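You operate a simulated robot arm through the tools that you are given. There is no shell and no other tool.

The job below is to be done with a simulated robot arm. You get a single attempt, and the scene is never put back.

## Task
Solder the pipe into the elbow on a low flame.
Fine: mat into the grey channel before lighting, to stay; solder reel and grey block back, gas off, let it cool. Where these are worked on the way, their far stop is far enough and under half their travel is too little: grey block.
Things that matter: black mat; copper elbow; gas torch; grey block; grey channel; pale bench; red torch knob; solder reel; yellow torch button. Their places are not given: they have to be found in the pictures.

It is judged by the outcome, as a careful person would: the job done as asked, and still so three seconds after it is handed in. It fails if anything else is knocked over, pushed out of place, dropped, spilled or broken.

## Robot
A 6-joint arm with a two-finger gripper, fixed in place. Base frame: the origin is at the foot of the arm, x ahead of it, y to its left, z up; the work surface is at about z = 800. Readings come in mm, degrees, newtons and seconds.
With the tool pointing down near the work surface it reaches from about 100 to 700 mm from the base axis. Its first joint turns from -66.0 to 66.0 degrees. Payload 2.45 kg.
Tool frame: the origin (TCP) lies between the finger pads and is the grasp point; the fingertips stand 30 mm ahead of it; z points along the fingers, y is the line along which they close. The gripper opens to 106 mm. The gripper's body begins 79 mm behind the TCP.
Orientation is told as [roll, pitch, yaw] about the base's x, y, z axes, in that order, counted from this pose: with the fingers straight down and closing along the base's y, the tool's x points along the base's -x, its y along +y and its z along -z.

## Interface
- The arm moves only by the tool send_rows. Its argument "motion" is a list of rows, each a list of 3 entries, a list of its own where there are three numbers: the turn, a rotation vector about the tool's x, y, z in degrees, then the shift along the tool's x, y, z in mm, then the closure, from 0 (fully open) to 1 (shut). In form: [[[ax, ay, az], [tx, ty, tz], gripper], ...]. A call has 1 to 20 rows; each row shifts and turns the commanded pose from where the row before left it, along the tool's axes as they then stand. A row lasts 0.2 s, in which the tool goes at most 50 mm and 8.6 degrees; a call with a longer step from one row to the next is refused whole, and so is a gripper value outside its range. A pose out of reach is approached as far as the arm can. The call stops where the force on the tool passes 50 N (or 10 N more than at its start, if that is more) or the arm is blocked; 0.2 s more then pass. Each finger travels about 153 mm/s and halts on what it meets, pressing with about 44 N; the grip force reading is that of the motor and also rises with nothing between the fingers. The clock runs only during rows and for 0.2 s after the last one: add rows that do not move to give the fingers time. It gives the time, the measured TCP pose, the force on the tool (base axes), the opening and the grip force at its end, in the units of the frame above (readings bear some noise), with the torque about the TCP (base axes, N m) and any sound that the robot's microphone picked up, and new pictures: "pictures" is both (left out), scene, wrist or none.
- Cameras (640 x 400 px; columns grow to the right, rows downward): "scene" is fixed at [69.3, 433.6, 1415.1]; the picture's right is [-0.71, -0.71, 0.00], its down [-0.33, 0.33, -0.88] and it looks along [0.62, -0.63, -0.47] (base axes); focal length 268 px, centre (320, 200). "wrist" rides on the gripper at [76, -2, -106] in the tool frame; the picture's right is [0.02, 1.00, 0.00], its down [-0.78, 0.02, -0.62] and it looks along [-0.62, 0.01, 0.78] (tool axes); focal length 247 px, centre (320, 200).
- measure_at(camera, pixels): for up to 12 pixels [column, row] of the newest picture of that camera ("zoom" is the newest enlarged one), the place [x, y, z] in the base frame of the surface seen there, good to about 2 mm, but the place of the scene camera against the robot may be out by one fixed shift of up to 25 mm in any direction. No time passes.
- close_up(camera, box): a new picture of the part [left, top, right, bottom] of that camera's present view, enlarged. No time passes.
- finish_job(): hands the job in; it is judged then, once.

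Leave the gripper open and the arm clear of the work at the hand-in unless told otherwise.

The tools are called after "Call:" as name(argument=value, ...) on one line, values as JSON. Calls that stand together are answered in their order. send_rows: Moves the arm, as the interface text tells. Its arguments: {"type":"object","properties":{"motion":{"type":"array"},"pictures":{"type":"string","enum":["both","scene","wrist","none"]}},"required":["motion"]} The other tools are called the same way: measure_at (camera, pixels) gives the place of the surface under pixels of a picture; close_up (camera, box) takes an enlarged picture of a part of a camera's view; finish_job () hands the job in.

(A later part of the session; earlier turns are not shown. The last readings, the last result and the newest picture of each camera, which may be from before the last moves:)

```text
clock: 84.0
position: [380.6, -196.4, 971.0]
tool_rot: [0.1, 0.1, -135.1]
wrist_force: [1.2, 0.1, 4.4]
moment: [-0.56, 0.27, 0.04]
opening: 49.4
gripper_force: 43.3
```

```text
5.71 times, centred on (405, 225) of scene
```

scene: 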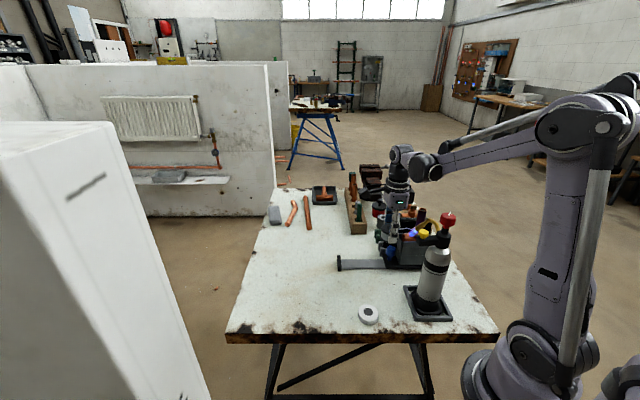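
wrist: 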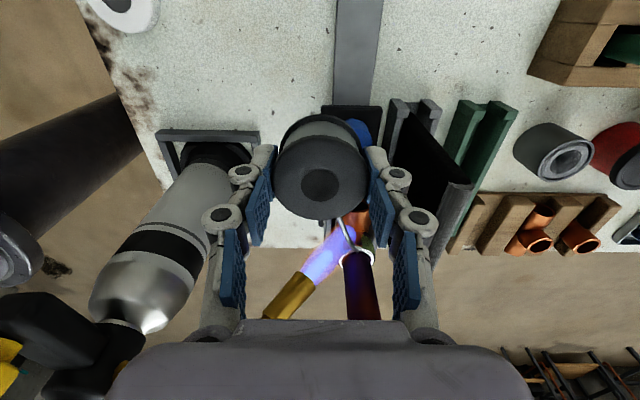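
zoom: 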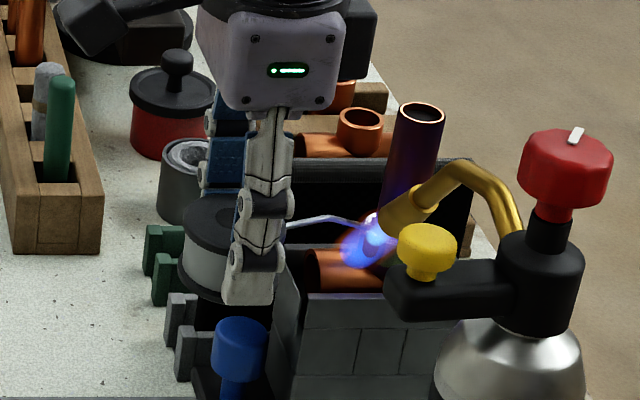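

The seam has turned bright silver all round, so the solder has run. I will withdraw the wire at once and bring the reel back along the same path: back off, move over, turn +90°, and lower to 35 mm above its place.

Call:
send_rows(motion=[[[0, 0, 0], [10, 0, -8], 0.7], [[0, 0, 0], [30, 0, -12], 0.7], [[0, 0, 0], [10, 40, -10], 0.7], [[0, 0, 0], [10, 41, 0], 0.7], [[0, 0, 0], [0, 40.5, 0], 0.7], [[0, 0, -8.2], [0, 0, 0], 0.7], [[0, 0, -8.2], [0, 0, 0], 0.7], [[0, 0, -8.2], [0, 0, 0], 0.7], [[0, 0, -8.2], [0, 0, 0], 0.7], [[0, 0, -8.2], [0, 0, 0], 0.7], [[0, 0, -8.2], [0, 0, 0], 0.7], [[0, 0, -8.2], [0, 0, 0], 0.7], [[0, 0, -8.2], [0, 0, 0], 0.7], [[0, 0, -8.2], [0, 0, 0], 0.7], [[0, 0, -8.2], [0, 0, 0], 0.7], [[0, 0, -8.0], [0, 0, 0], 0.7], [[0, 0, 0], [0, 0, 45], 0.7], [[0, 0, 0], [0, 0, 45], 0.7], [[0, 0, 0], [0, 0, 40], 0.7]], pictures="both")

Call:
close_up(camera="scene", box=[330, 190, 450, 270])

Call:
close_up(camera="wrist", box=[220, 100, 420, 260])

```text
clock: 88.0
position: [507.6, -238.0, 871.6]
tool_rot: [0.0, -0.1, -45.1]
wrist_force: [0.4, 0.2, -4.0]
moment: [0.0, 0.01, 0.03]
opening: 49.9
gripper_force: 43.9
```

scene: 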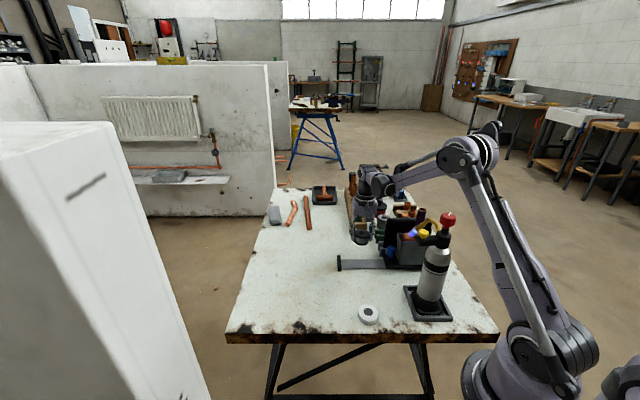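
wrist: 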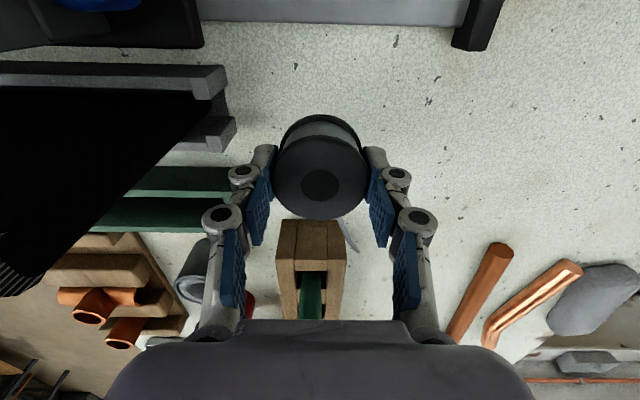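

```text
5.00 times, centred on (390, 230) of scene
```

zoom: 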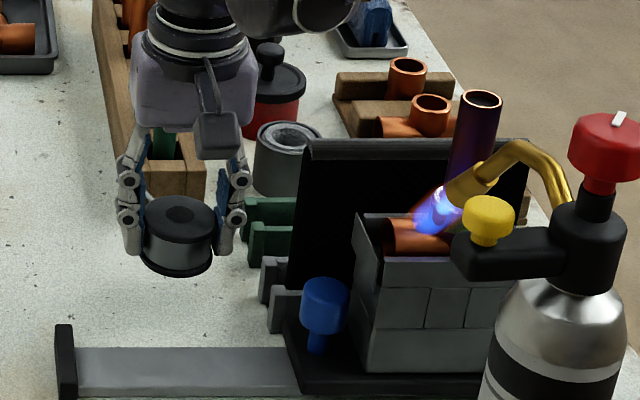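

```text
2.50 times, centred on (320, 180) of wrist
```

zoom: 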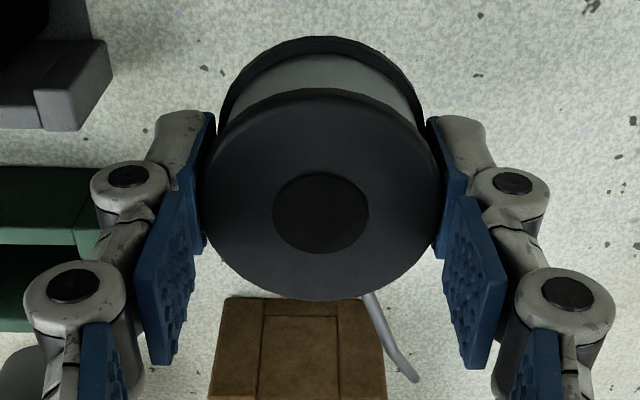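

The reel is held just as it was, with the wire still pointing away. I will lower the remaining 34.5 mm gently, open, and rise.

Call:
send_rows(motion=[[[0, 0, 0], [0, 0, 15], 0.7], [[0, 0, 0], [0, 0, 12], 0.7], [[0, 0, 0], [0, 0, 5], 0.7], [[0, 0, 0], [0, 0, 1.5], 0.7], [[0, 0, 0], [0, 0, 1], 0.7], [[0, 0, 0], [0, 0, 0], 0.7], [[0, 0, 0], [0, 0, 0], 0.5], [[0, 0, 0], [0, 0, 0], 0.42], [[0, 0, 0], [0, 0, 0], 0.35], [[0, 0, 0], [0, 0, -25], 0.35], [[0, 0, 0], [0, 0, -45], 0.35], [[0, 0, 0], [0, 0, -45], 0.35]], pictures="both")

Call:
close_up(camera="scene", box=[330, 190, 450, 270])

Call:
close_up(camera="wrist", box=[220, 40, 420, 200])

```text
clock: 90.6
position: [507.7, -238.0, 952.9]
tool_rot: [0.1, -0.1, -45.0]
wrist_force: [-0.7, -0.4, 0.6]
moment: [-0.02, 0.0, -0.02]
opening: 68.7
gripper_force: 0.1
```

scene: 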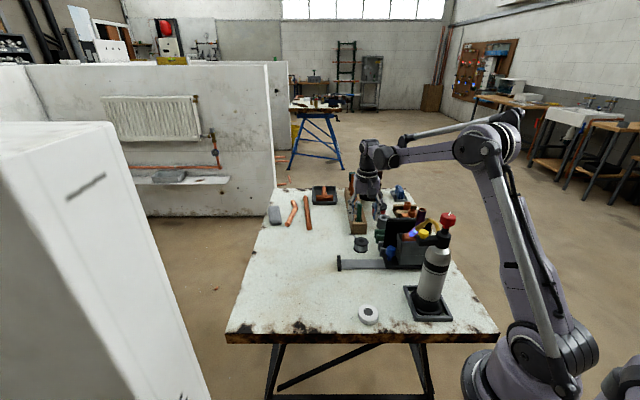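
wrist: 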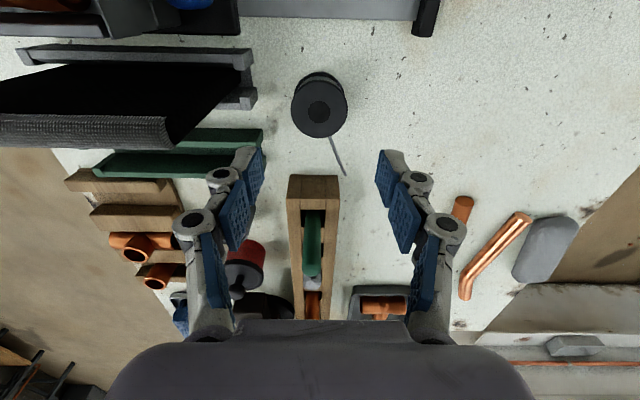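

```text
5.00 times, centred on (390, 230) of scene
```

zoom: 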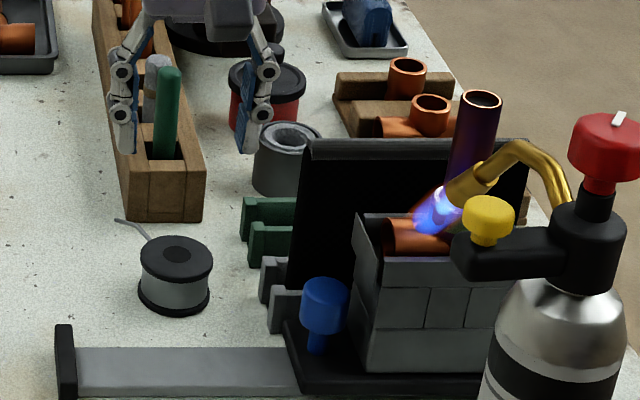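

```text
2.50 times, centred on (320, 120) of wrist
```

zoom: 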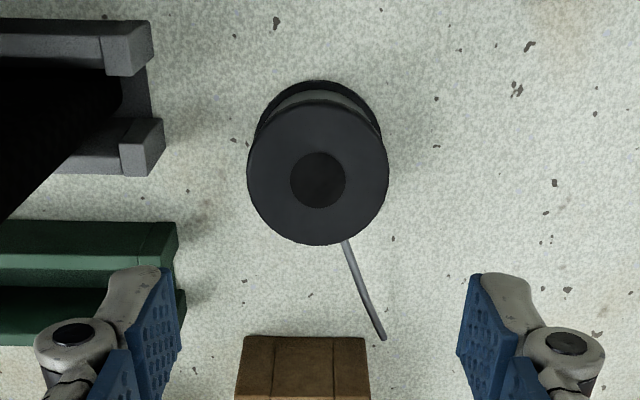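

The reel stands back in its place. Next I will bring the grey block back: turn to -135°, go over the left blue knob, now at about (-112, 439), and check above it.

Call:
send_rows(motion=[[[0, 0, 0], [0, 0, -30], 0.5], [[0, 0, 0], [0, 0, -27], 0.5], [[0, 0, 8.2], [0, 0, 0], 0.5], [[0, 0, 8.2], [0, 0, 0], 0.5], [[0, 0, 8.2], [0, 0, 0], 0.5], [[0, 0, 8.2], [0, 0, 0], 0.5], [[0, 0, 8.2], [0, 0, 0], 0.5], [[0, 0, 8.2], [0, 0, 0], 0.5], [[0, 0, 8.2], [0, 0, 0], 0.5], [[0, 0, 8.2], [0, 0, 0], 0.5], [[0, 0, 8.2], [0, 0, 0], 0.5], [[0, 0, 8.2], [0, 0, 0], 0.5], [[0, 0, 8.0], [0, 0, 0], 0.5], [[0, 0, 0], [-26, -29.5, 0], 0.5], [[0, 0, 0], [-26, -29.5, 0], 0.5], [[0, 0, 0], [-26, -29.5, 0], 0.5], [[0, 0, 0], [0, 0, 40], 0.5], [[0, 0, 0], [0, 0, 40], 0.5], [[0, 0, 0], [0, 0, 0], 0.5]], pictures="both")

Call:
close_up(camera="wrist", box=[200, 80, 440, 240])

```text
clock: 94.6
position: [386.9, -232.4, 927.8]
tool_rot: [0.1, 0.1, -135.0]
wrist_force: [0.6, 0.5, -0.4]
moment: [-0.01, 0.01, 0.05]
opening: 53.1
gripper_force: 0.0
```

scene: 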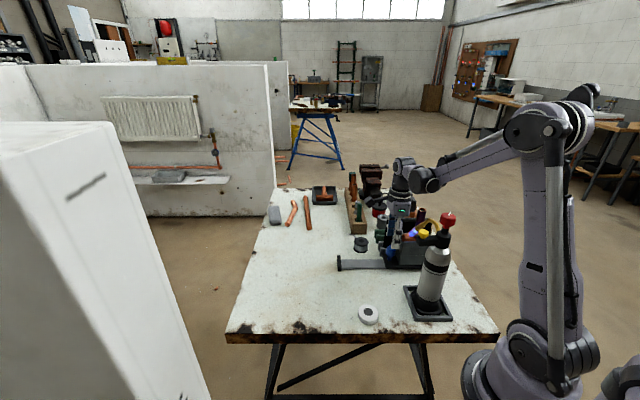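
wrist: 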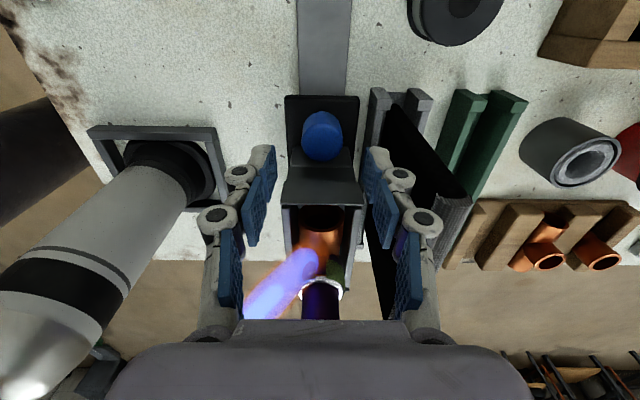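

```text
2.50 times, centred on (320, 160) of wrist
```

zoom: 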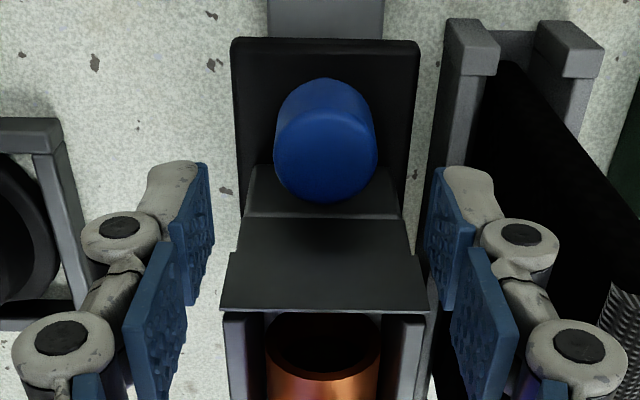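

The knob lies between the fingers and they are out of the flame. I will lower 56 mm, close, and pull the block back 128 mm in one go.

Call:
send_rows(motion=[[[0, 0, 0], [0, 1, 30], 0.5], [[0, 0, 0], [0, 0, 26], 0.5], [[0, 0, 0], [0, 0, 0], 0.65], [[0, 0, 0], [0, 0, 0], 0.75], [[0, 0, 0], [0, 0, 0], 0.85], [[0, 0, 0], [0, 0, 0], 0.9], [[0, 0, 0], [4, 0, 0], 0.9], [[0, 0, 0], [10, 0, 0], 0.9], [[0, 0, 0], [12, 0, 0], 0.9], [[0, 0, 0], [13, 0, 0], 0.9], [[0, 0, 0], [13, 0, 0], 0.9], [[0, 0, 0], [13, 0, 0], 0.9], [[0, 0, 0], [13, 0, 0], 0.9], [[0, 0, 0], [13, 0, 0], 0.9], [[0, 0, 0], [13, 0, 0], 0.9], [[0, 0, 0], [12, 0, 0], 0.9], [[0, 0, 0], [12, 0, 0], 0.9], [[0, 0, 0], [0, 0, 0], 0.9]], pictures="both")

Call:
close_up(camera="scene", box=[330, 190, 460, 280])

```text
clock: 98.4
position: [480.7, -141.9, 871.5]
tool_rot: [0.0, 0.1, -135.0]
wrist_force: [-10.7, 9.1, 9.3]
moment: [0.03, 0.35, 0.01]
opening: 28.5
gripper_force: 44.5
```

scene: 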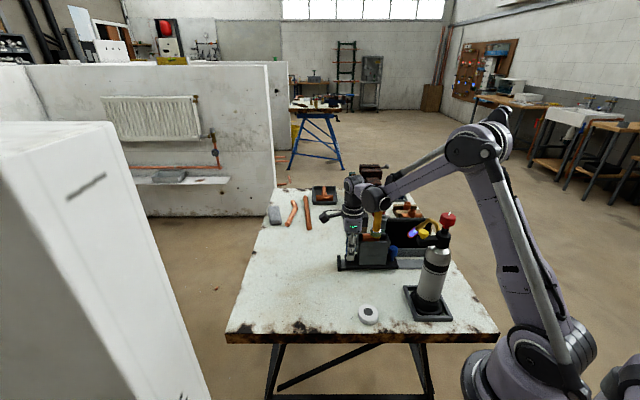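
wrist: 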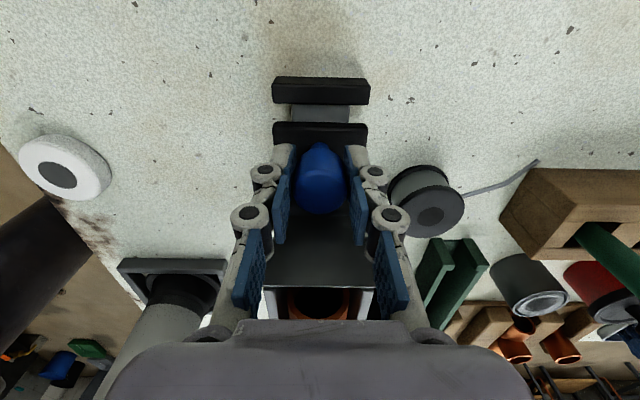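

```text
4.44 times, centred on (395, 235) of scene
```

zoom: 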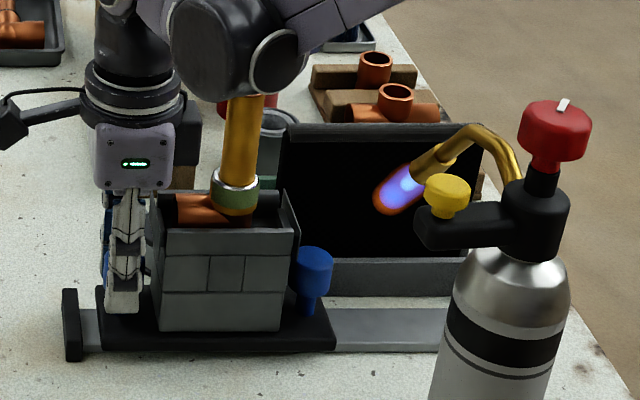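

The block is about 11 mm from its home stop and the pipe is already cooling back to gold. I will finish the slide in small steps to the stop.

Call:
send_rows(motion=[[[0, 0, 0], [3, -1, 0], 0.9], [[0, 0, 0], [3, 0, 0], 0.9], [[0, 0, 0], [2, 0, 0], 0.9], [[0, 0, 0], [1.5, 0, 0], 0.9], [[0, 0, 0], [1, 0, 0], 0.9], [[0, 0, 0], [0, 0, 0], 0.9]], pictures="wrist")

Call:
close_up(camera="wrist", box=[220, 60, 420, 200])

```text
clock: 99.8
position: [489.2, -133.3, 871.5]
tool_rot: [-0.1, 0.0, -135.0]
wrist_force: [-9.6, 8.4, 11.0]
moment: [0.1, 0.36, -0.04]
opening: 28.8
gripper_force: 45.0
```

wrist: 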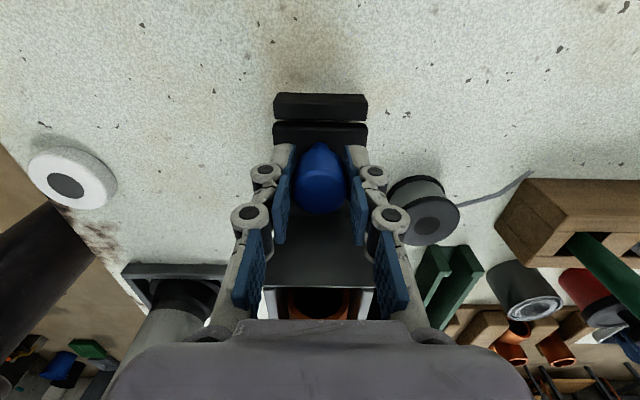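

```text
2.86 times, centred on (320, 130) of wrist
```

zoom: 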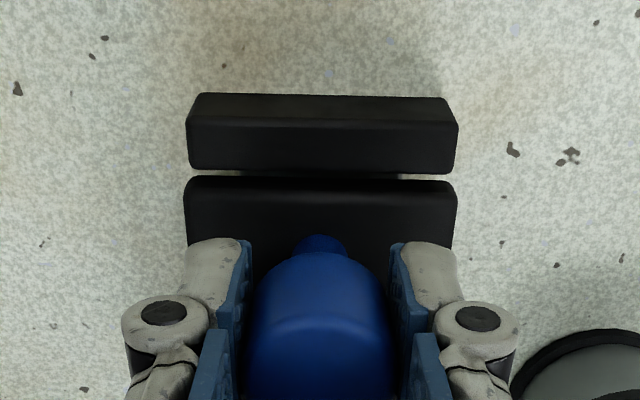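

The gap to the home stop looks the same as at the start. I will nudge 1.5 mm further to feel for the stop.

Call:
send_rows(motion=[[[0, 0, 0], [0.8, 0, 0], 0.9], [[0, 0, 0], [0.8, 0, 0], 0.9], [[0, 0, 0], [0, 0, 0], 0.9]], pictures="none")

```text
clock: 100.6
position: [487.6, -133.5, 871.3]
tool_rot: [0.1, 0.1, -135.0]
wrist_force: [-11.4, 3.4, -9.1]
moment: [0.35, -0.04, -0.01]
opening: 28.9
gripper_force: 45.1
```

There is light resistance, so the block is back at its home stop. I will ease off, open, rise high, and cross back to above the red knob, keeping clear of the flame.

Call:
send_rows(motion=[[[0, 0, 0], [-0.8, 0, 0], 0.9], [[0, 0, 0], [0, 0, 0], 0.75], [[0, 0, 0], [0, 0, 0], 0.6], [[0, 0, 0], [0, 0, 0], 0.5], [[0, 0, 0], [0, 0, -20], 0.5], [[0, 0, 0], [0, 0, -40], 0.5], [[0, 0, 0], [0, 0, -45], 0.5], [[0, 0, 0], [0, 0, -45], 0.5], [[0, 0, 0], [0, 0, -45], 0.5], [[0, 0, 0], [0, 0, -45], 0.5], [[0, 0, 0], [0, 0, -40], 0.5], [[0, 0, 0], [-35, -26.7, 0], 0.4], [[0, 0, 0], [-35, -26.7, 0], 0.4], [[0, 0, 0], [-35, -26.7, 0], 0.4], [[0, 0, 0], [-35, -26.7, 0], 0.4], [[0, 0, 0], [-35, -26.7, 0], 0.4], [[0, 0, 0], [-35, -26.7, 0], 0.4], [[0, 0, 0], [0, 0, 0], 0.4]], pictures="scene")

Call:
close_up(camera="scene", box=[330, 180, 470, 290])

```text
clock: 104.4
position: [225.9, -168.5, 1152.1]
tool_rot: [0.0, -0.1, -135.0]
wrist_force: [0.0, 0.0, 0.6]
moment: [0.03, -0.02, 0.03]
opening: 63.5
gripper_force: 0.1
```

scene: 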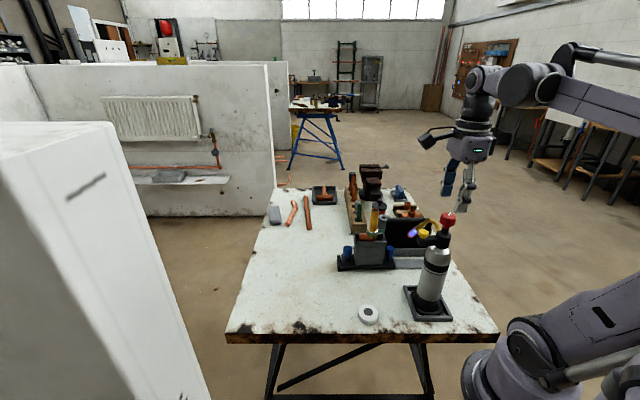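

```text
3.64 times, centred on (400, 235) of scene
```

zoom: 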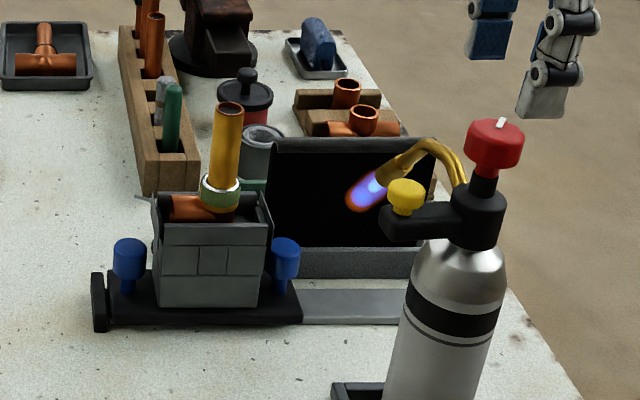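

The block is home and the joint shows a silver ring. The hand is over the knob, so I will turn it back to -45° yaw to have room for closing the valve, then look.

Call:
send_rows(motion=[[[0, 0, -8.2], [0, 0, 0], 0.4], [[0, 0, -8.2], [0, 0, 0], 0.4], [[0, 0, -8.2], [0, 0, 0], 0.4], [[0, 0, -8.2], [0, 0, 0], 0.4], [[0, 0, -8.2], [0, 0, 0], 0.4], [[0, 0, -8.2], [0, 0, 0], 0.4], [[0, 0, -8.2], [0, 0, 0], 0.4], [[0, 0, -8.2], [0, 0, 0], 0.4], [[0, 0, -8.2], [0, 0, 0], 0.4], [[0, 0, -8.2], [0, 0, 0], 0.4], [[0, 0, -8.0], [0, 0, 0], 0.4], [[0, 0, 0], [0, 0, 0], 0.4]], pictures="wrist")

Call:
close_up(camera="wrist", box=[200, 60, 440, 220])

```text
clock: 107.0
position: [227.6, -167.1, 1151.5]
tool_rot: [0.0, -0.1, -44.9]
wrist_force: [-0.7, -0.8, 0.3]
moment: [0.02, 0.03, 0.04]
opening: 63.8
gripper_force: 0.0
```

wrist: 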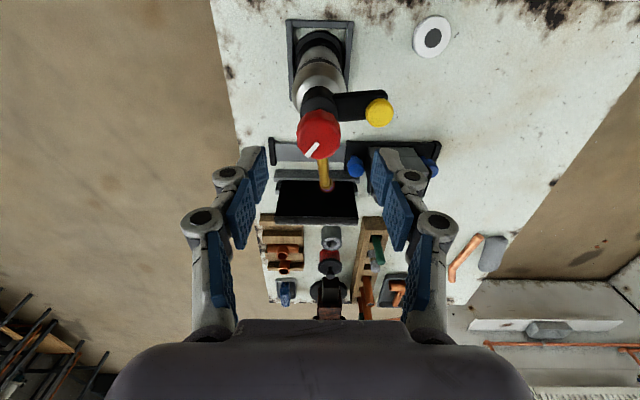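

```text
2.50 times, centred on (320, 140) of wrist
```

zoom: 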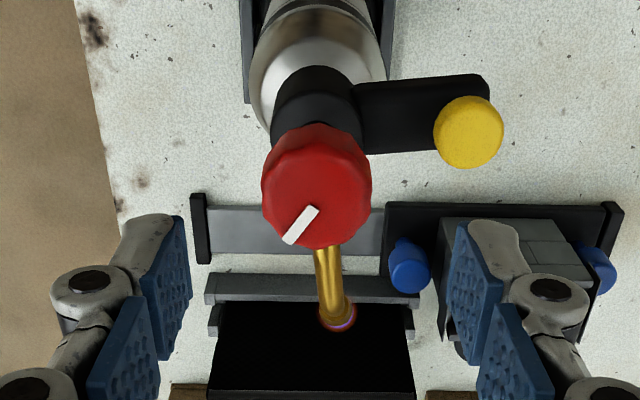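

I will measure the knob's rim from here to centre on it.

Call:
measure_at(camera="wrist", pixels=[[318.5, 150], [318.5, 140], [318.5, 130], [318.5, 124], [300, 135], [337, 135], [318.5, 135], [318.5, 156]])

Call:
close_up(camera="wrist", box=[285, 90, 355, 170])

```text
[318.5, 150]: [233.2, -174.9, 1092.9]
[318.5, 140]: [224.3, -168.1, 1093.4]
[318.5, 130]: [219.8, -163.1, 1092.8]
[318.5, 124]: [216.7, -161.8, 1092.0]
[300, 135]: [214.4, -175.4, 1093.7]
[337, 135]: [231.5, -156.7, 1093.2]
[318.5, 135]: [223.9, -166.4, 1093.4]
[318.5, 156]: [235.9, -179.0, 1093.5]
```

```text
5.00 times, centred on (320, 130) of wrist
```

zoom: 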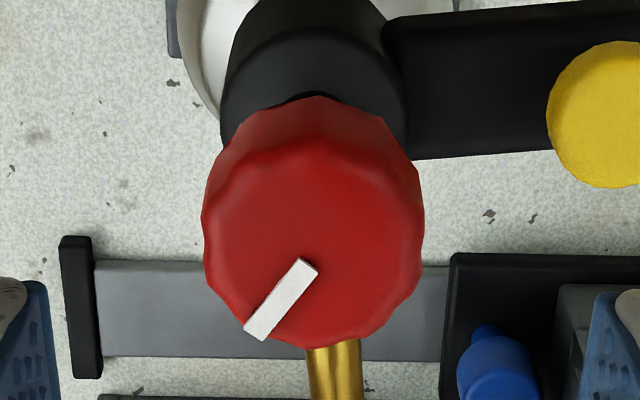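

The knob is still at (-39.7, 277.5). I will make a 1.3 mm correction, lower to TCP z≈1100, close gently and check the forces.

Call:
send_rows(motion=[[[0, 0, 0], [0.6, -1.3, 0], 0.4], [[0, 0, 0], [0, 0, 26], 0.4], [[0, 0, 0], [0, 0, 25.5], 0.4], [[0, 0, 0], [0, 0, 0], 0.5], [[0, 0, 0], [0, 0, 0], 0.6], [[0, 0, 0], [0, 0, 0], 0.64], [[0, 0, 0], [0, 0, 0], 0.66], [[0, 0, 0], [0, 0, 0], 0.68], [[0, 0, 0], [0, 0, 0], 0.7], [[0, 0, 0], [0, 0, 0], 0.72], [[0, 0, 0], [0, 0, 0], 0.74]], pictures="wrist")

```text
clock: 109.4
position: [225.9, -168.7, 1099.2]
tool_rot: [0.1, -0.2, -45.1]
wrist_force: [1.4, 0.7, 0.0]
moment: [0.02, -0.02, -0.04]
opening: 31.6
gripper_force: 43.8
```

wrist: 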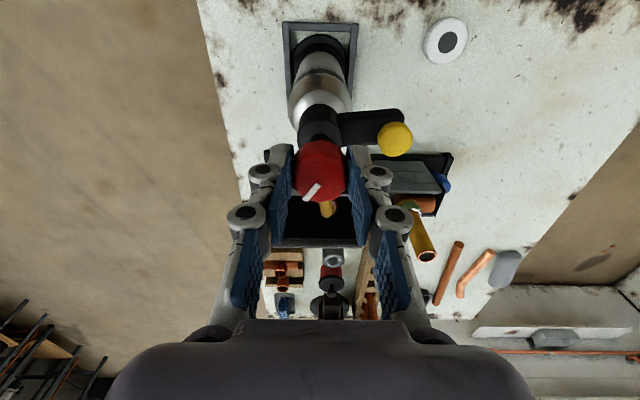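

The knob is gripped with little side force. I will turn it clockwise 48° in 4° rows, back to near its start.

Call:
send_rows(motion=[[[0, 0, 4], [0, 0, 0], 0.74], [[0, 0, 4], [0, 0, 0], 0.74], [[0, 0, 4], [0, 0, 0], 0.74], [[0, 0, 4], [0, 0, 0], 0.74], [[0, 0, 4], [0, 0, 0], 0.74], [[0, 0, 4], [0, 0, 0], 0.74], [[0, 0, 4], [0, 0, 0], 0.74], [[0, 0, 4], [0, 0, 0], 0.74], [[0, 0, 4], [0, 0, 0], 0.74], [[0, 0, 4], [0, 0, 0], 0.74], [[0, 0, 4], [0, 0, 0], 0.74], [[0, 0, 4], [0, 0, 0], 0.74], [[0, 0, 0], [0, 0, 0], 0.74]], pictures="both")

Call:
close_up(camera="scene", box=[390, 180, 480, 260])

Call:
close_up(camera="wrist", box=[240, 100, 400, 240])

```text
clock: 112.2
position: [225.5, -168.8, 1099.9]
tool_rot: [0.0, -0.1, -93.1]
wrist_force: [1.1, 0.3, 0.1]
moment: [0.03, -0.01, 0.03]
opening: 31.1
gripper_force: 44.0
```

scene: 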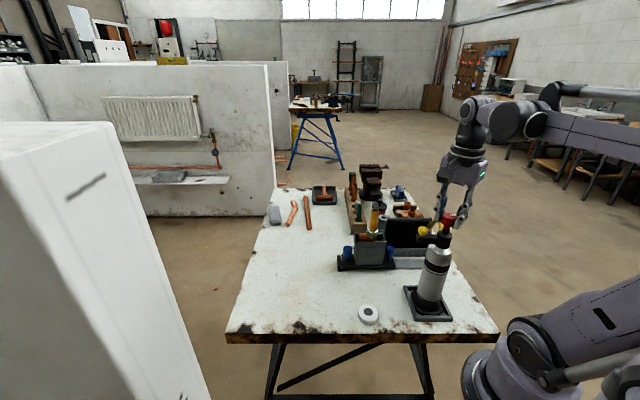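
wrist: 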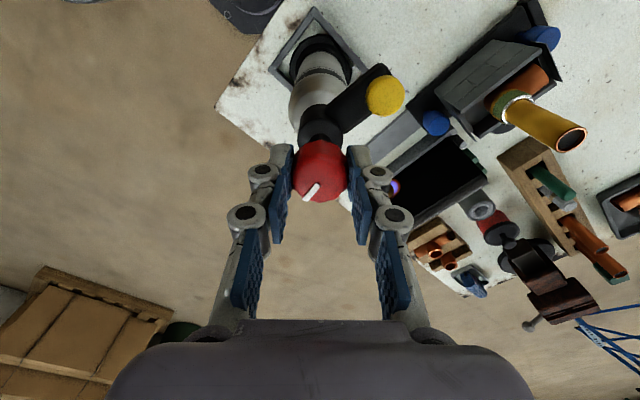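

```text
5.00 times, centred on (435, 220) of scene
```

zoom: 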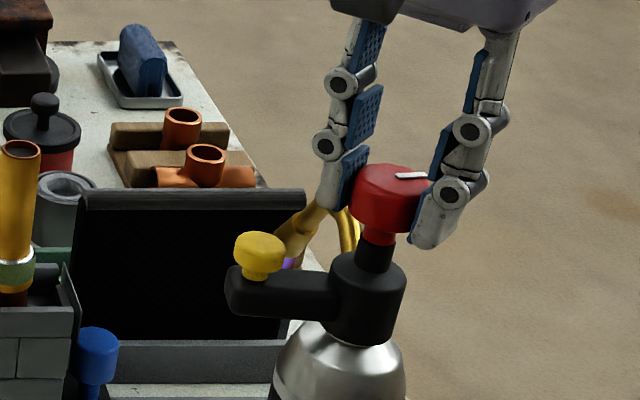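

```text
2.86 times, centred on (320, 170) of wrist
```

zoom: 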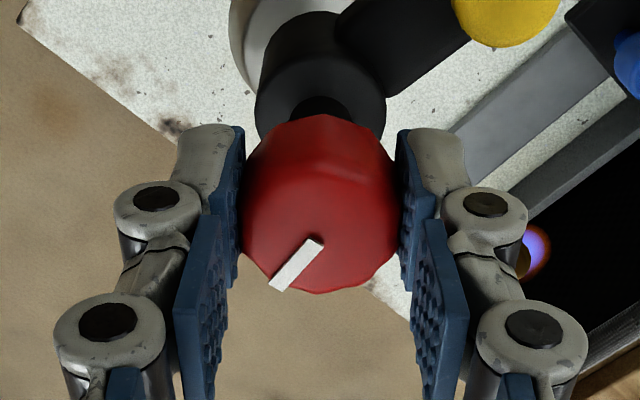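

A small flame remains. I will turn the last 6° and a little more until I feel the closed stop.

Call:
send_rows(motion=[[[0, 0, 3], [0, 0, 0], 0.74], [[0, 0, 3], [0, 0, 0], 0.74], [[0, 0, 0], [0, 0, 0], 0.74]], pictures="both")

Call:
close_up(camera="scene", box=[390, 180, 480, 260])

Call:
close_up(camera="wrist", box=[240, 100, 440, 240])

```text
clock: 113.0
position: [225.3, -168.7, 1100.0]
tool_rot: [0.1, 0.0, -99.0]
wrist_force: [0.6, 0.9, 0.9]
moment: [0.22, -0.05, 0.01]
opening: 31.6
gripper_force: 44.2
```

scene: 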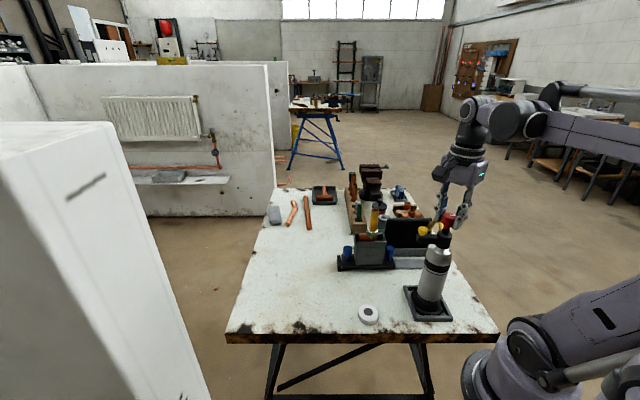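
wrist: 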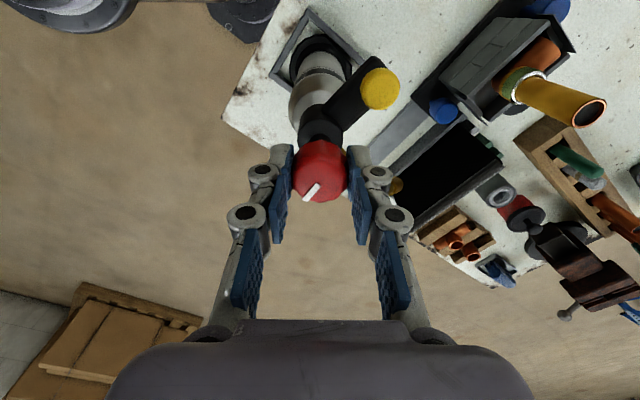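

```text
5.00 times, centred on (435, 220) of scene
```

zoom: 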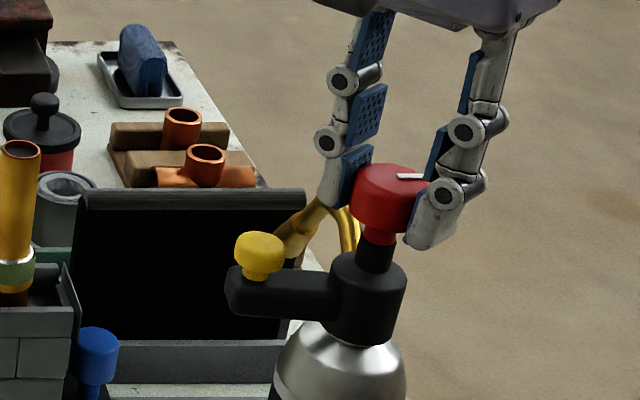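

```text
2.86 times, centred on (340, 170) of wrist
```

zoom: 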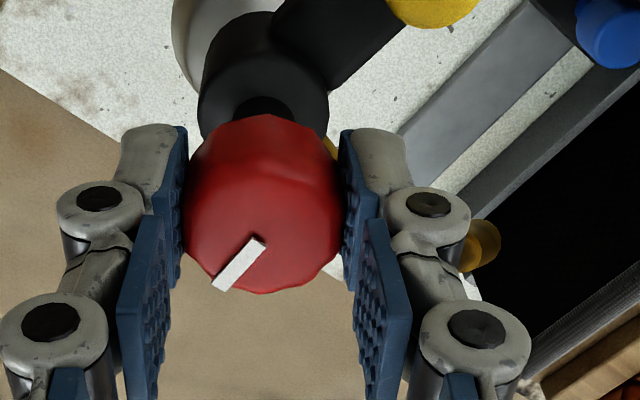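

The flame is out and the white mark is back at its starting direction. I will turn 3° further to be sure the valve is at its closed stop.

Call:
send_rows(motion=[[[0, 0, 1.5], [0, 0, 0], 0.74], [[0, 0, 1.5], [0, 0, 0], 0.74], [[0, 0, 0], [0, 0, 0], 0.74]], pictures="wrist")

Call:
close_up(camera="wrist", box=[240, 100, 400, 240])

```text
clock: 113.8
position: [224.9, -169.8, 1100.7]
tool_rot: [0.2, 0.0, -102.2]
wrist_force: [1.2, 0.3, -0.5]
moment: [0.19, -0.05, 0.03]
opening: 31.4
gripper_force: 43.6
```

wrist: 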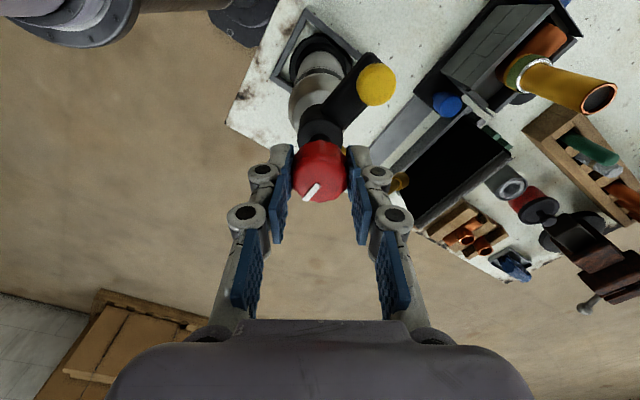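

```text
2.86 times, centred on (320, 170) of wrist
```

zoom: 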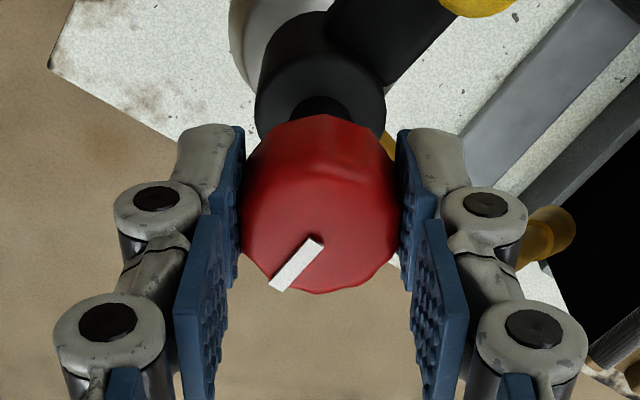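

There is no resistance and no flame. I will let go, rise, turn back to -45° yaw and compare the mark with its starting direction.

Call:
send_rows(motion=[[[0, 0, 0], [0, 0, 0], 0.65], [[0, 0, 0], [0, 0, 0], 0.55], [[0, 0, 0], [0, 0, 0], 0.45], [[0, 0, 0], [0, 0, -25], 0.4], [[0, 0, 0], [0, 0, -25], 0.4], [[0, 0, -8.2], [0, 0, 0], 0.4], [[0, 0, -8.2], [0, 0, 0], 0.4], [[0, 0, -8.2], [0, 0, 0], 0.4], [[0, 0, -8.2], [0, 0, 0], 0.4], [[0, 0, -8.2], [0, 0, 0], 0.4], [[0, 0, -8.2], [0, 0, 0], 0.4], [[0, 0, -7.8], [0, 0, 0], 0.4], [[0, 0, 0], [0, 0, 0], 0.4]], pictures="both")

Call:
close_up(camera="wrist", box=[285, 90, 355, 170])

Call:
close_up(camera="scene", box=[380, 200, 470, 280])

```text
clock: 116.6
position: [225.3, -168.7, 1149.6]
tool_rot: [0.0, -0.1, -44.8]
wrist_force: [0.6, -0.2, -0.7]
moment: [0.01, 0.02, -0.01]
opening: 63.4
gripper_force: 0.1
```

scene: 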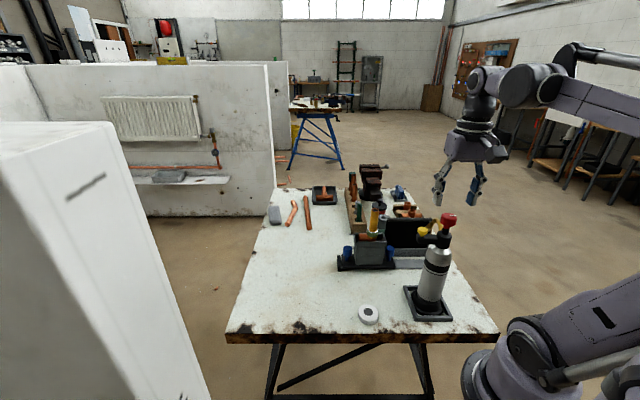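
wrist: 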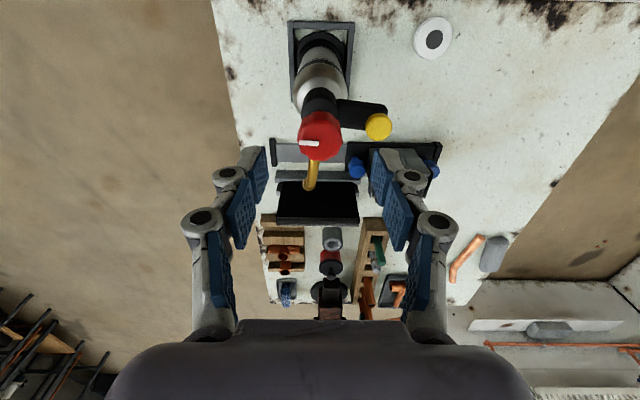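

```text
5.00 times, centred on (320, 130) of wrist
```

zoom: 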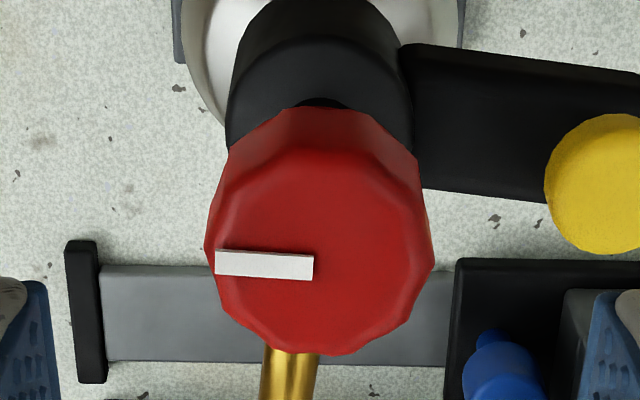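

```text
5.00 times, centred on (425, 240) of scene
```

zoom: 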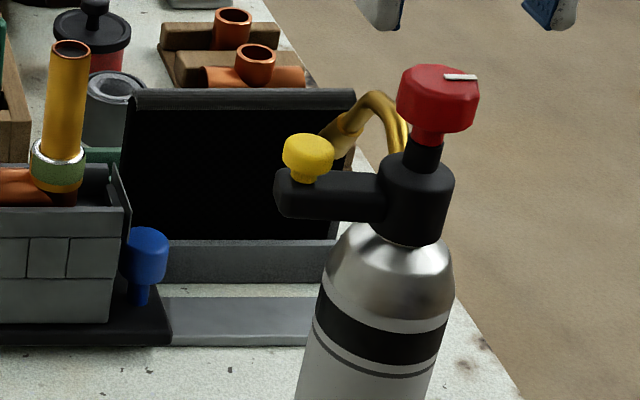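

The torch's arm and nozzle look slightly turned compared with before, so the last degrees may have turned the whole torch against the closed stop. I will measure the button and nozzle to find out by how much.

Call:
measure_at(camera="wrist", pixels=[[378, 127], [373, 127], [384, 127], [378, 134], [378, 120], [314, 170], [311, 183], [307, 187], [319, 140], [316, 160]])

Call:
close_up(camera="wrist", box=[270, 80, 410, 200])

Call:
close_up(camera="wrist", box=[270, 0, 380, 140])

```text
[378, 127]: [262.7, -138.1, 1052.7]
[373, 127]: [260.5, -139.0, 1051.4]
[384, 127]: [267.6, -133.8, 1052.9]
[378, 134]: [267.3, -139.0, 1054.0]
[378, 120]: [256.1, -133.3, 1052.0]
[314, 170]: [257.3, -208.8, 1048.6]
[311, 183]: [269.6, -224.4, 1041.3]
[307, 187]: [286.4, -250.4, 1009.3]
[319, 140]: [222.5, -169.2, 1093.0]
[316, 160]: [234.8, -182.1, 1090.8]
```

```text
3.33 times, centred on (340, 140) of wrist
```

zoom: 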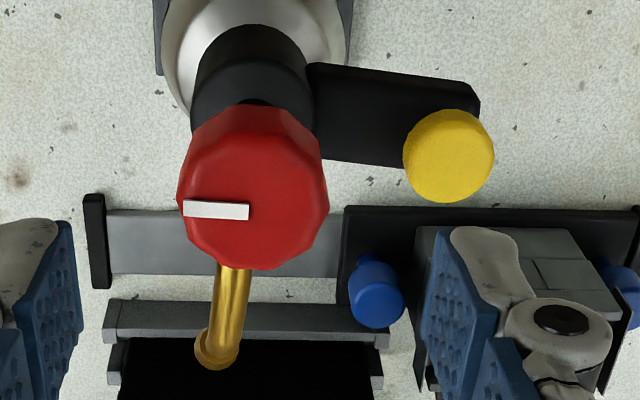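

```text
2.86 times, centred on (325, 70) of wrist
```

zoom: 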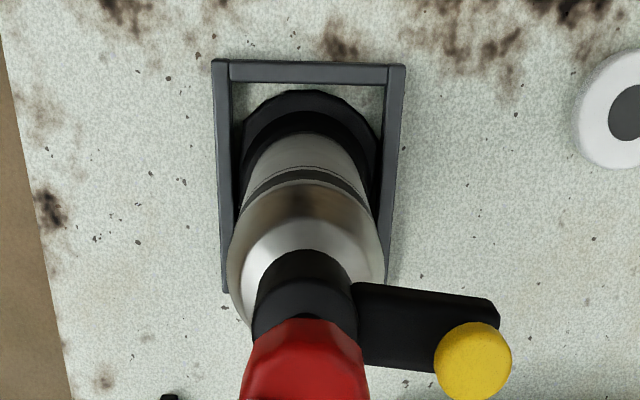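

The block, the mat and the reel look right and the flame is out. The torch body itself has turned about 6° clockwise about its own axis, dragged by the knob, while its position is unchanged. I will set it straight by holding its black arm and turning it back about its own axis. First I will turn the hand square to that arm and look from above.

Call:
send_rows(motion=[[[0, 0, 8.02], [0, 0, 0], 0.5], [[0, 0, 8.02], [0, 0, 0], 0.5], [[0, 0, 8.02], [0, 0, 0], 0.5], [[0, 0, 8.02], [0, 0, 0], 0.5], [[0, 0, 8.02], [0, 0, 0], 0.5], [[0, 0, 8.02], [0, 0, 0], 0.5], [[0, 0, 8.02], [0, 0, 0], 0.5], [[0, 0, 8.02], [0, 0, 0], 0.5], [[0, 0, 8.02], [0, 0, 0], 0.5], [[0, 0, 8.02], [0, 0, 0], 0.5], [[0, 0, 8.02], [0, 0, 0], 0.5], [[0, 0, 8.0], [0, 0, 0], 0.5], [[0, 0, 0], [28.9, -1, 0], 0.5], [[0, 0, 0], [0, 0, 0], 0.5], [[0, 0, 0], [0, 0, 0], 0.5]], pictures="both")

Call:
close_up(camera="wrist", box=[220, 80, 420, 240])

Call:
close_up(camera="scene", box=[340, 190, 470, 290])

```text
clock: 119.8
position: [246.0, -148.8, 1149.3]
tool_rot: [0.1, 0.1, -141.2]
wrist_force: [-0.2, -0.4, 0.0]
moment: [0.01, -0.01, 0.0]
opening: 53.0
gripper_force: 0.1
```

scene: 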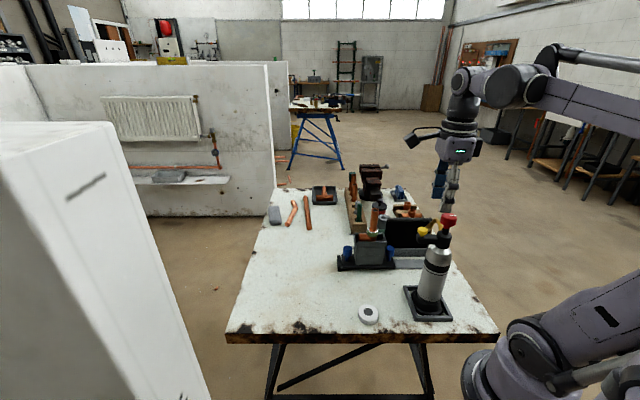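
wrist: 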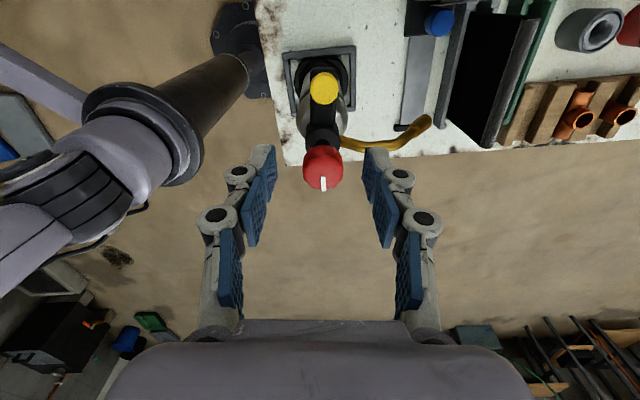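

```text
2.50 times, centred on (320, 160) of wrist
```

zoom: 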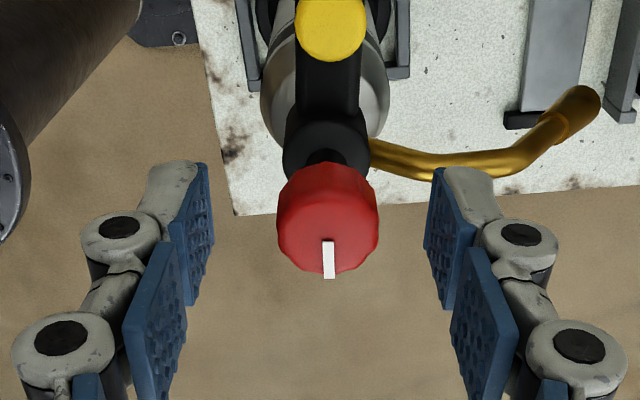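

```text
4.00 times, centred on (405, 240) of scene
```

zoom: 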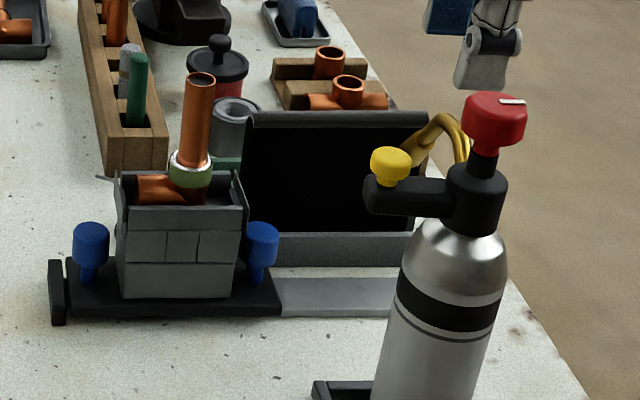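

The arm lies straight under the hand, 23 mm wide, with its middle about 3.4 mm to the right. I will shift, narrow the fingers to about 38 mm, lower part of the way to z≈1085, and check the clearances.

Call:
send_rows(motion=[[[0, 0, 0], [2, 3.4, 0], 0.64], [[0, 0, 0], [0, 0, 22], 0.64], [[0, 0, 0], [0, 0, 22], 0.64], [[0, 0, 0], [0, 0, 20], 0.64], [[0, 0, 0], [0, 0, 0], 0.64], [[0, 0, 0], [0, 0, 0], 0.64]], pictures="both")

Call:
close_up(camera="wrist", box=[240, 80, 400, 220])

Call:
close_up(camera="scene", box=[395, 170, 475, 260])

```text
clock: 121.2
position: [249.3, -151.1, 1086.3]
tool_rot: [0.1, 0.0, -141.3]
wrist_force: [-0.1, -0.1, -0.4]
moment: [0.0, -0.01, -0.03]
opening: 38.2
gripper_force: 0.1
```

scene: 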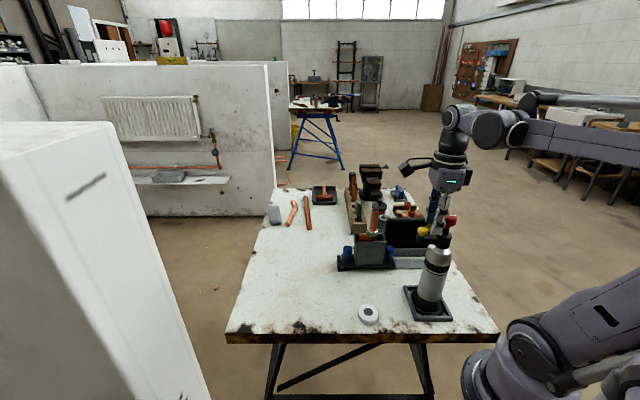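
wrist: 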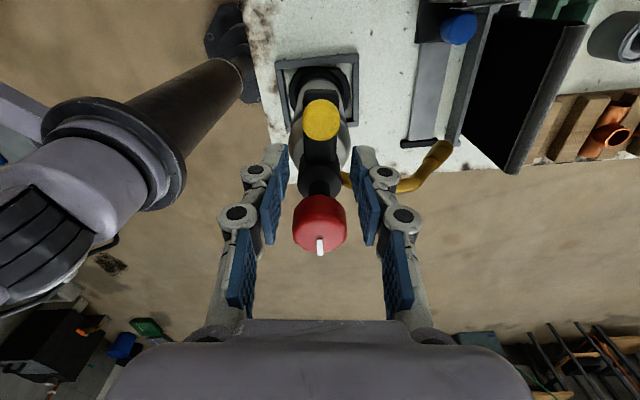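

```text
2.86 times, centred on (320, 150) of wrist
```

zoom: 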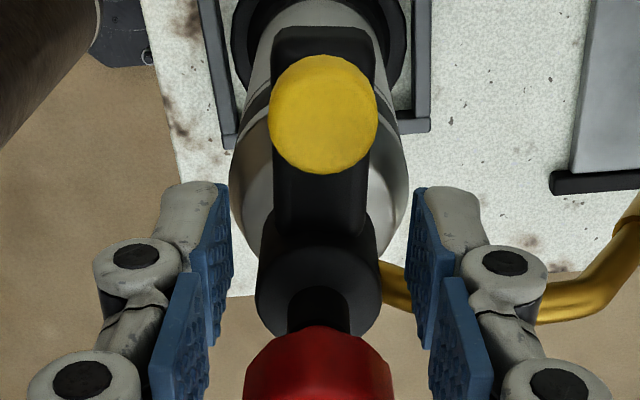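

```text
4.44 times, centred on (435, 215) of scene
```

zoom: 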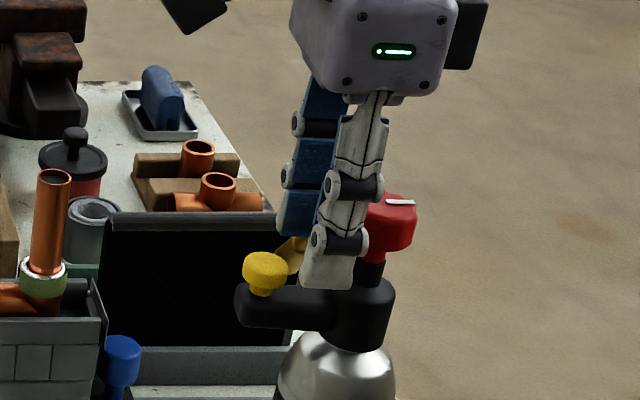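

The fingers straddle the arm evenly, and the tube passes about 6 mm clear behind the right finger. I will lower 39 mm and close slowly on the arm.

Call:
send_rows(motion=[[[0, 0, 0], [0, 0, 13], 0.64], [[0, 0, 0], [0, 0, 13], 0.64], [[0, 0, 0], [0, 0, 13], 0.64], [[0, 0, 0], [0, 0, 0], 0.68], [[0, 0, 0], [0, 0, 0], 0.71], [[0, 0, 0], [0, 0, 0], 0.73], [[0, 0, 0], [0, 0, 0], 0.75], [[0, 0, 0], [0, 0, 0], 0.76], [[0, 0, 0], [0, 0, 0], 0.77], [[0, 0, 0], [0, 0, 0], 0.77]], pictures="both")

Call:
close_up(camera="wrist", box=[240, 80, 400, 220])

Call:
close_up(camera="scene", box=[395, 170, 475, 260])

```text
clock: 123.4
position: [250.5, -152.5, 1047.2]
tool_rot: [0.1, 0.1, -141.3]
wrist_force: [-0.4, 1.1, 0.4]
moment: [0.05, 0.04, 0.02]
opening: 25.2
gripper_force: 0.6
```

scene: 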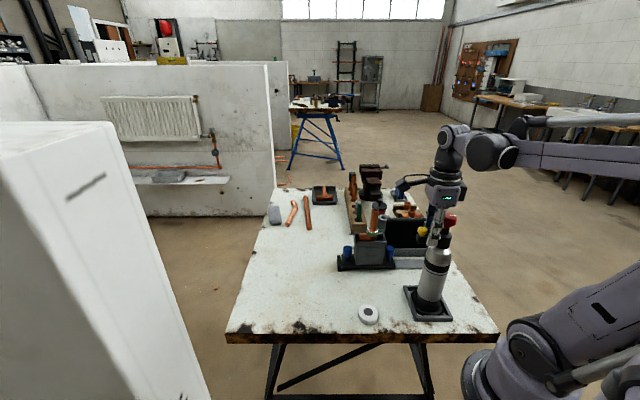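
wrist: 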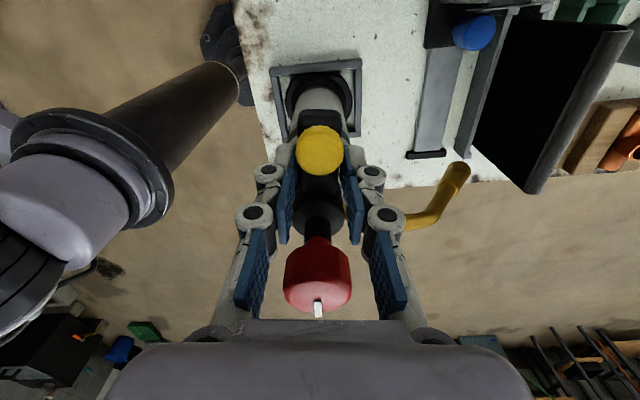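

```text
2.86 times, centred on (320, 150) of wrist
```

zoom: 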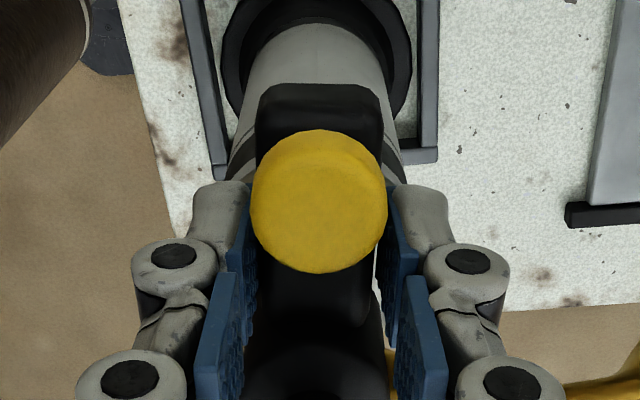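

```text
4.44 times, centred on (435, 215) of scene
```

zoom: 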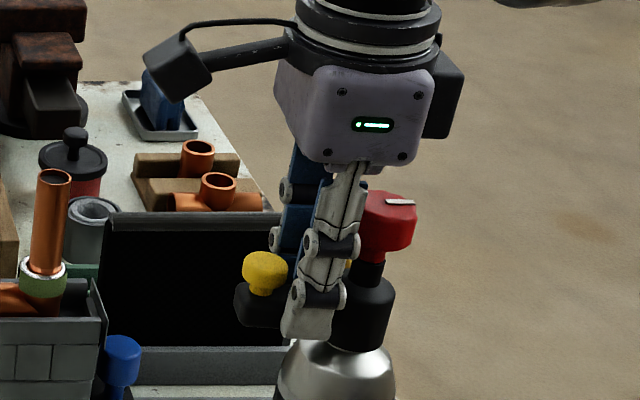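

The opening is 25 mm and there is no contact yet. I will close the last 2 mm in small steps and read the force.

Call:
send_rows(motion=[[[0, 0, 0], [0, 0, 0], 0.78], [[0, 0, 0], [0, 0, 0], 0.79], [[0, 0, 0], [0, 0, 0], 0.8], [[0, 0, 0], [0, 0, 0], 0.81], [[0, 0, 0], [0, 0, 0], 0.81]], pictures="none")

```text
clock: 124.6
position: [251.2, -151.8, 1047.5]
tool_rot: [0.0, 0.1, -141.3]
wrist_force: [-1.1, 1.6, 2.2]
moment: [0.07, 0.05, -0.05]
opening: 23.6
gripper_force: 43.9
```

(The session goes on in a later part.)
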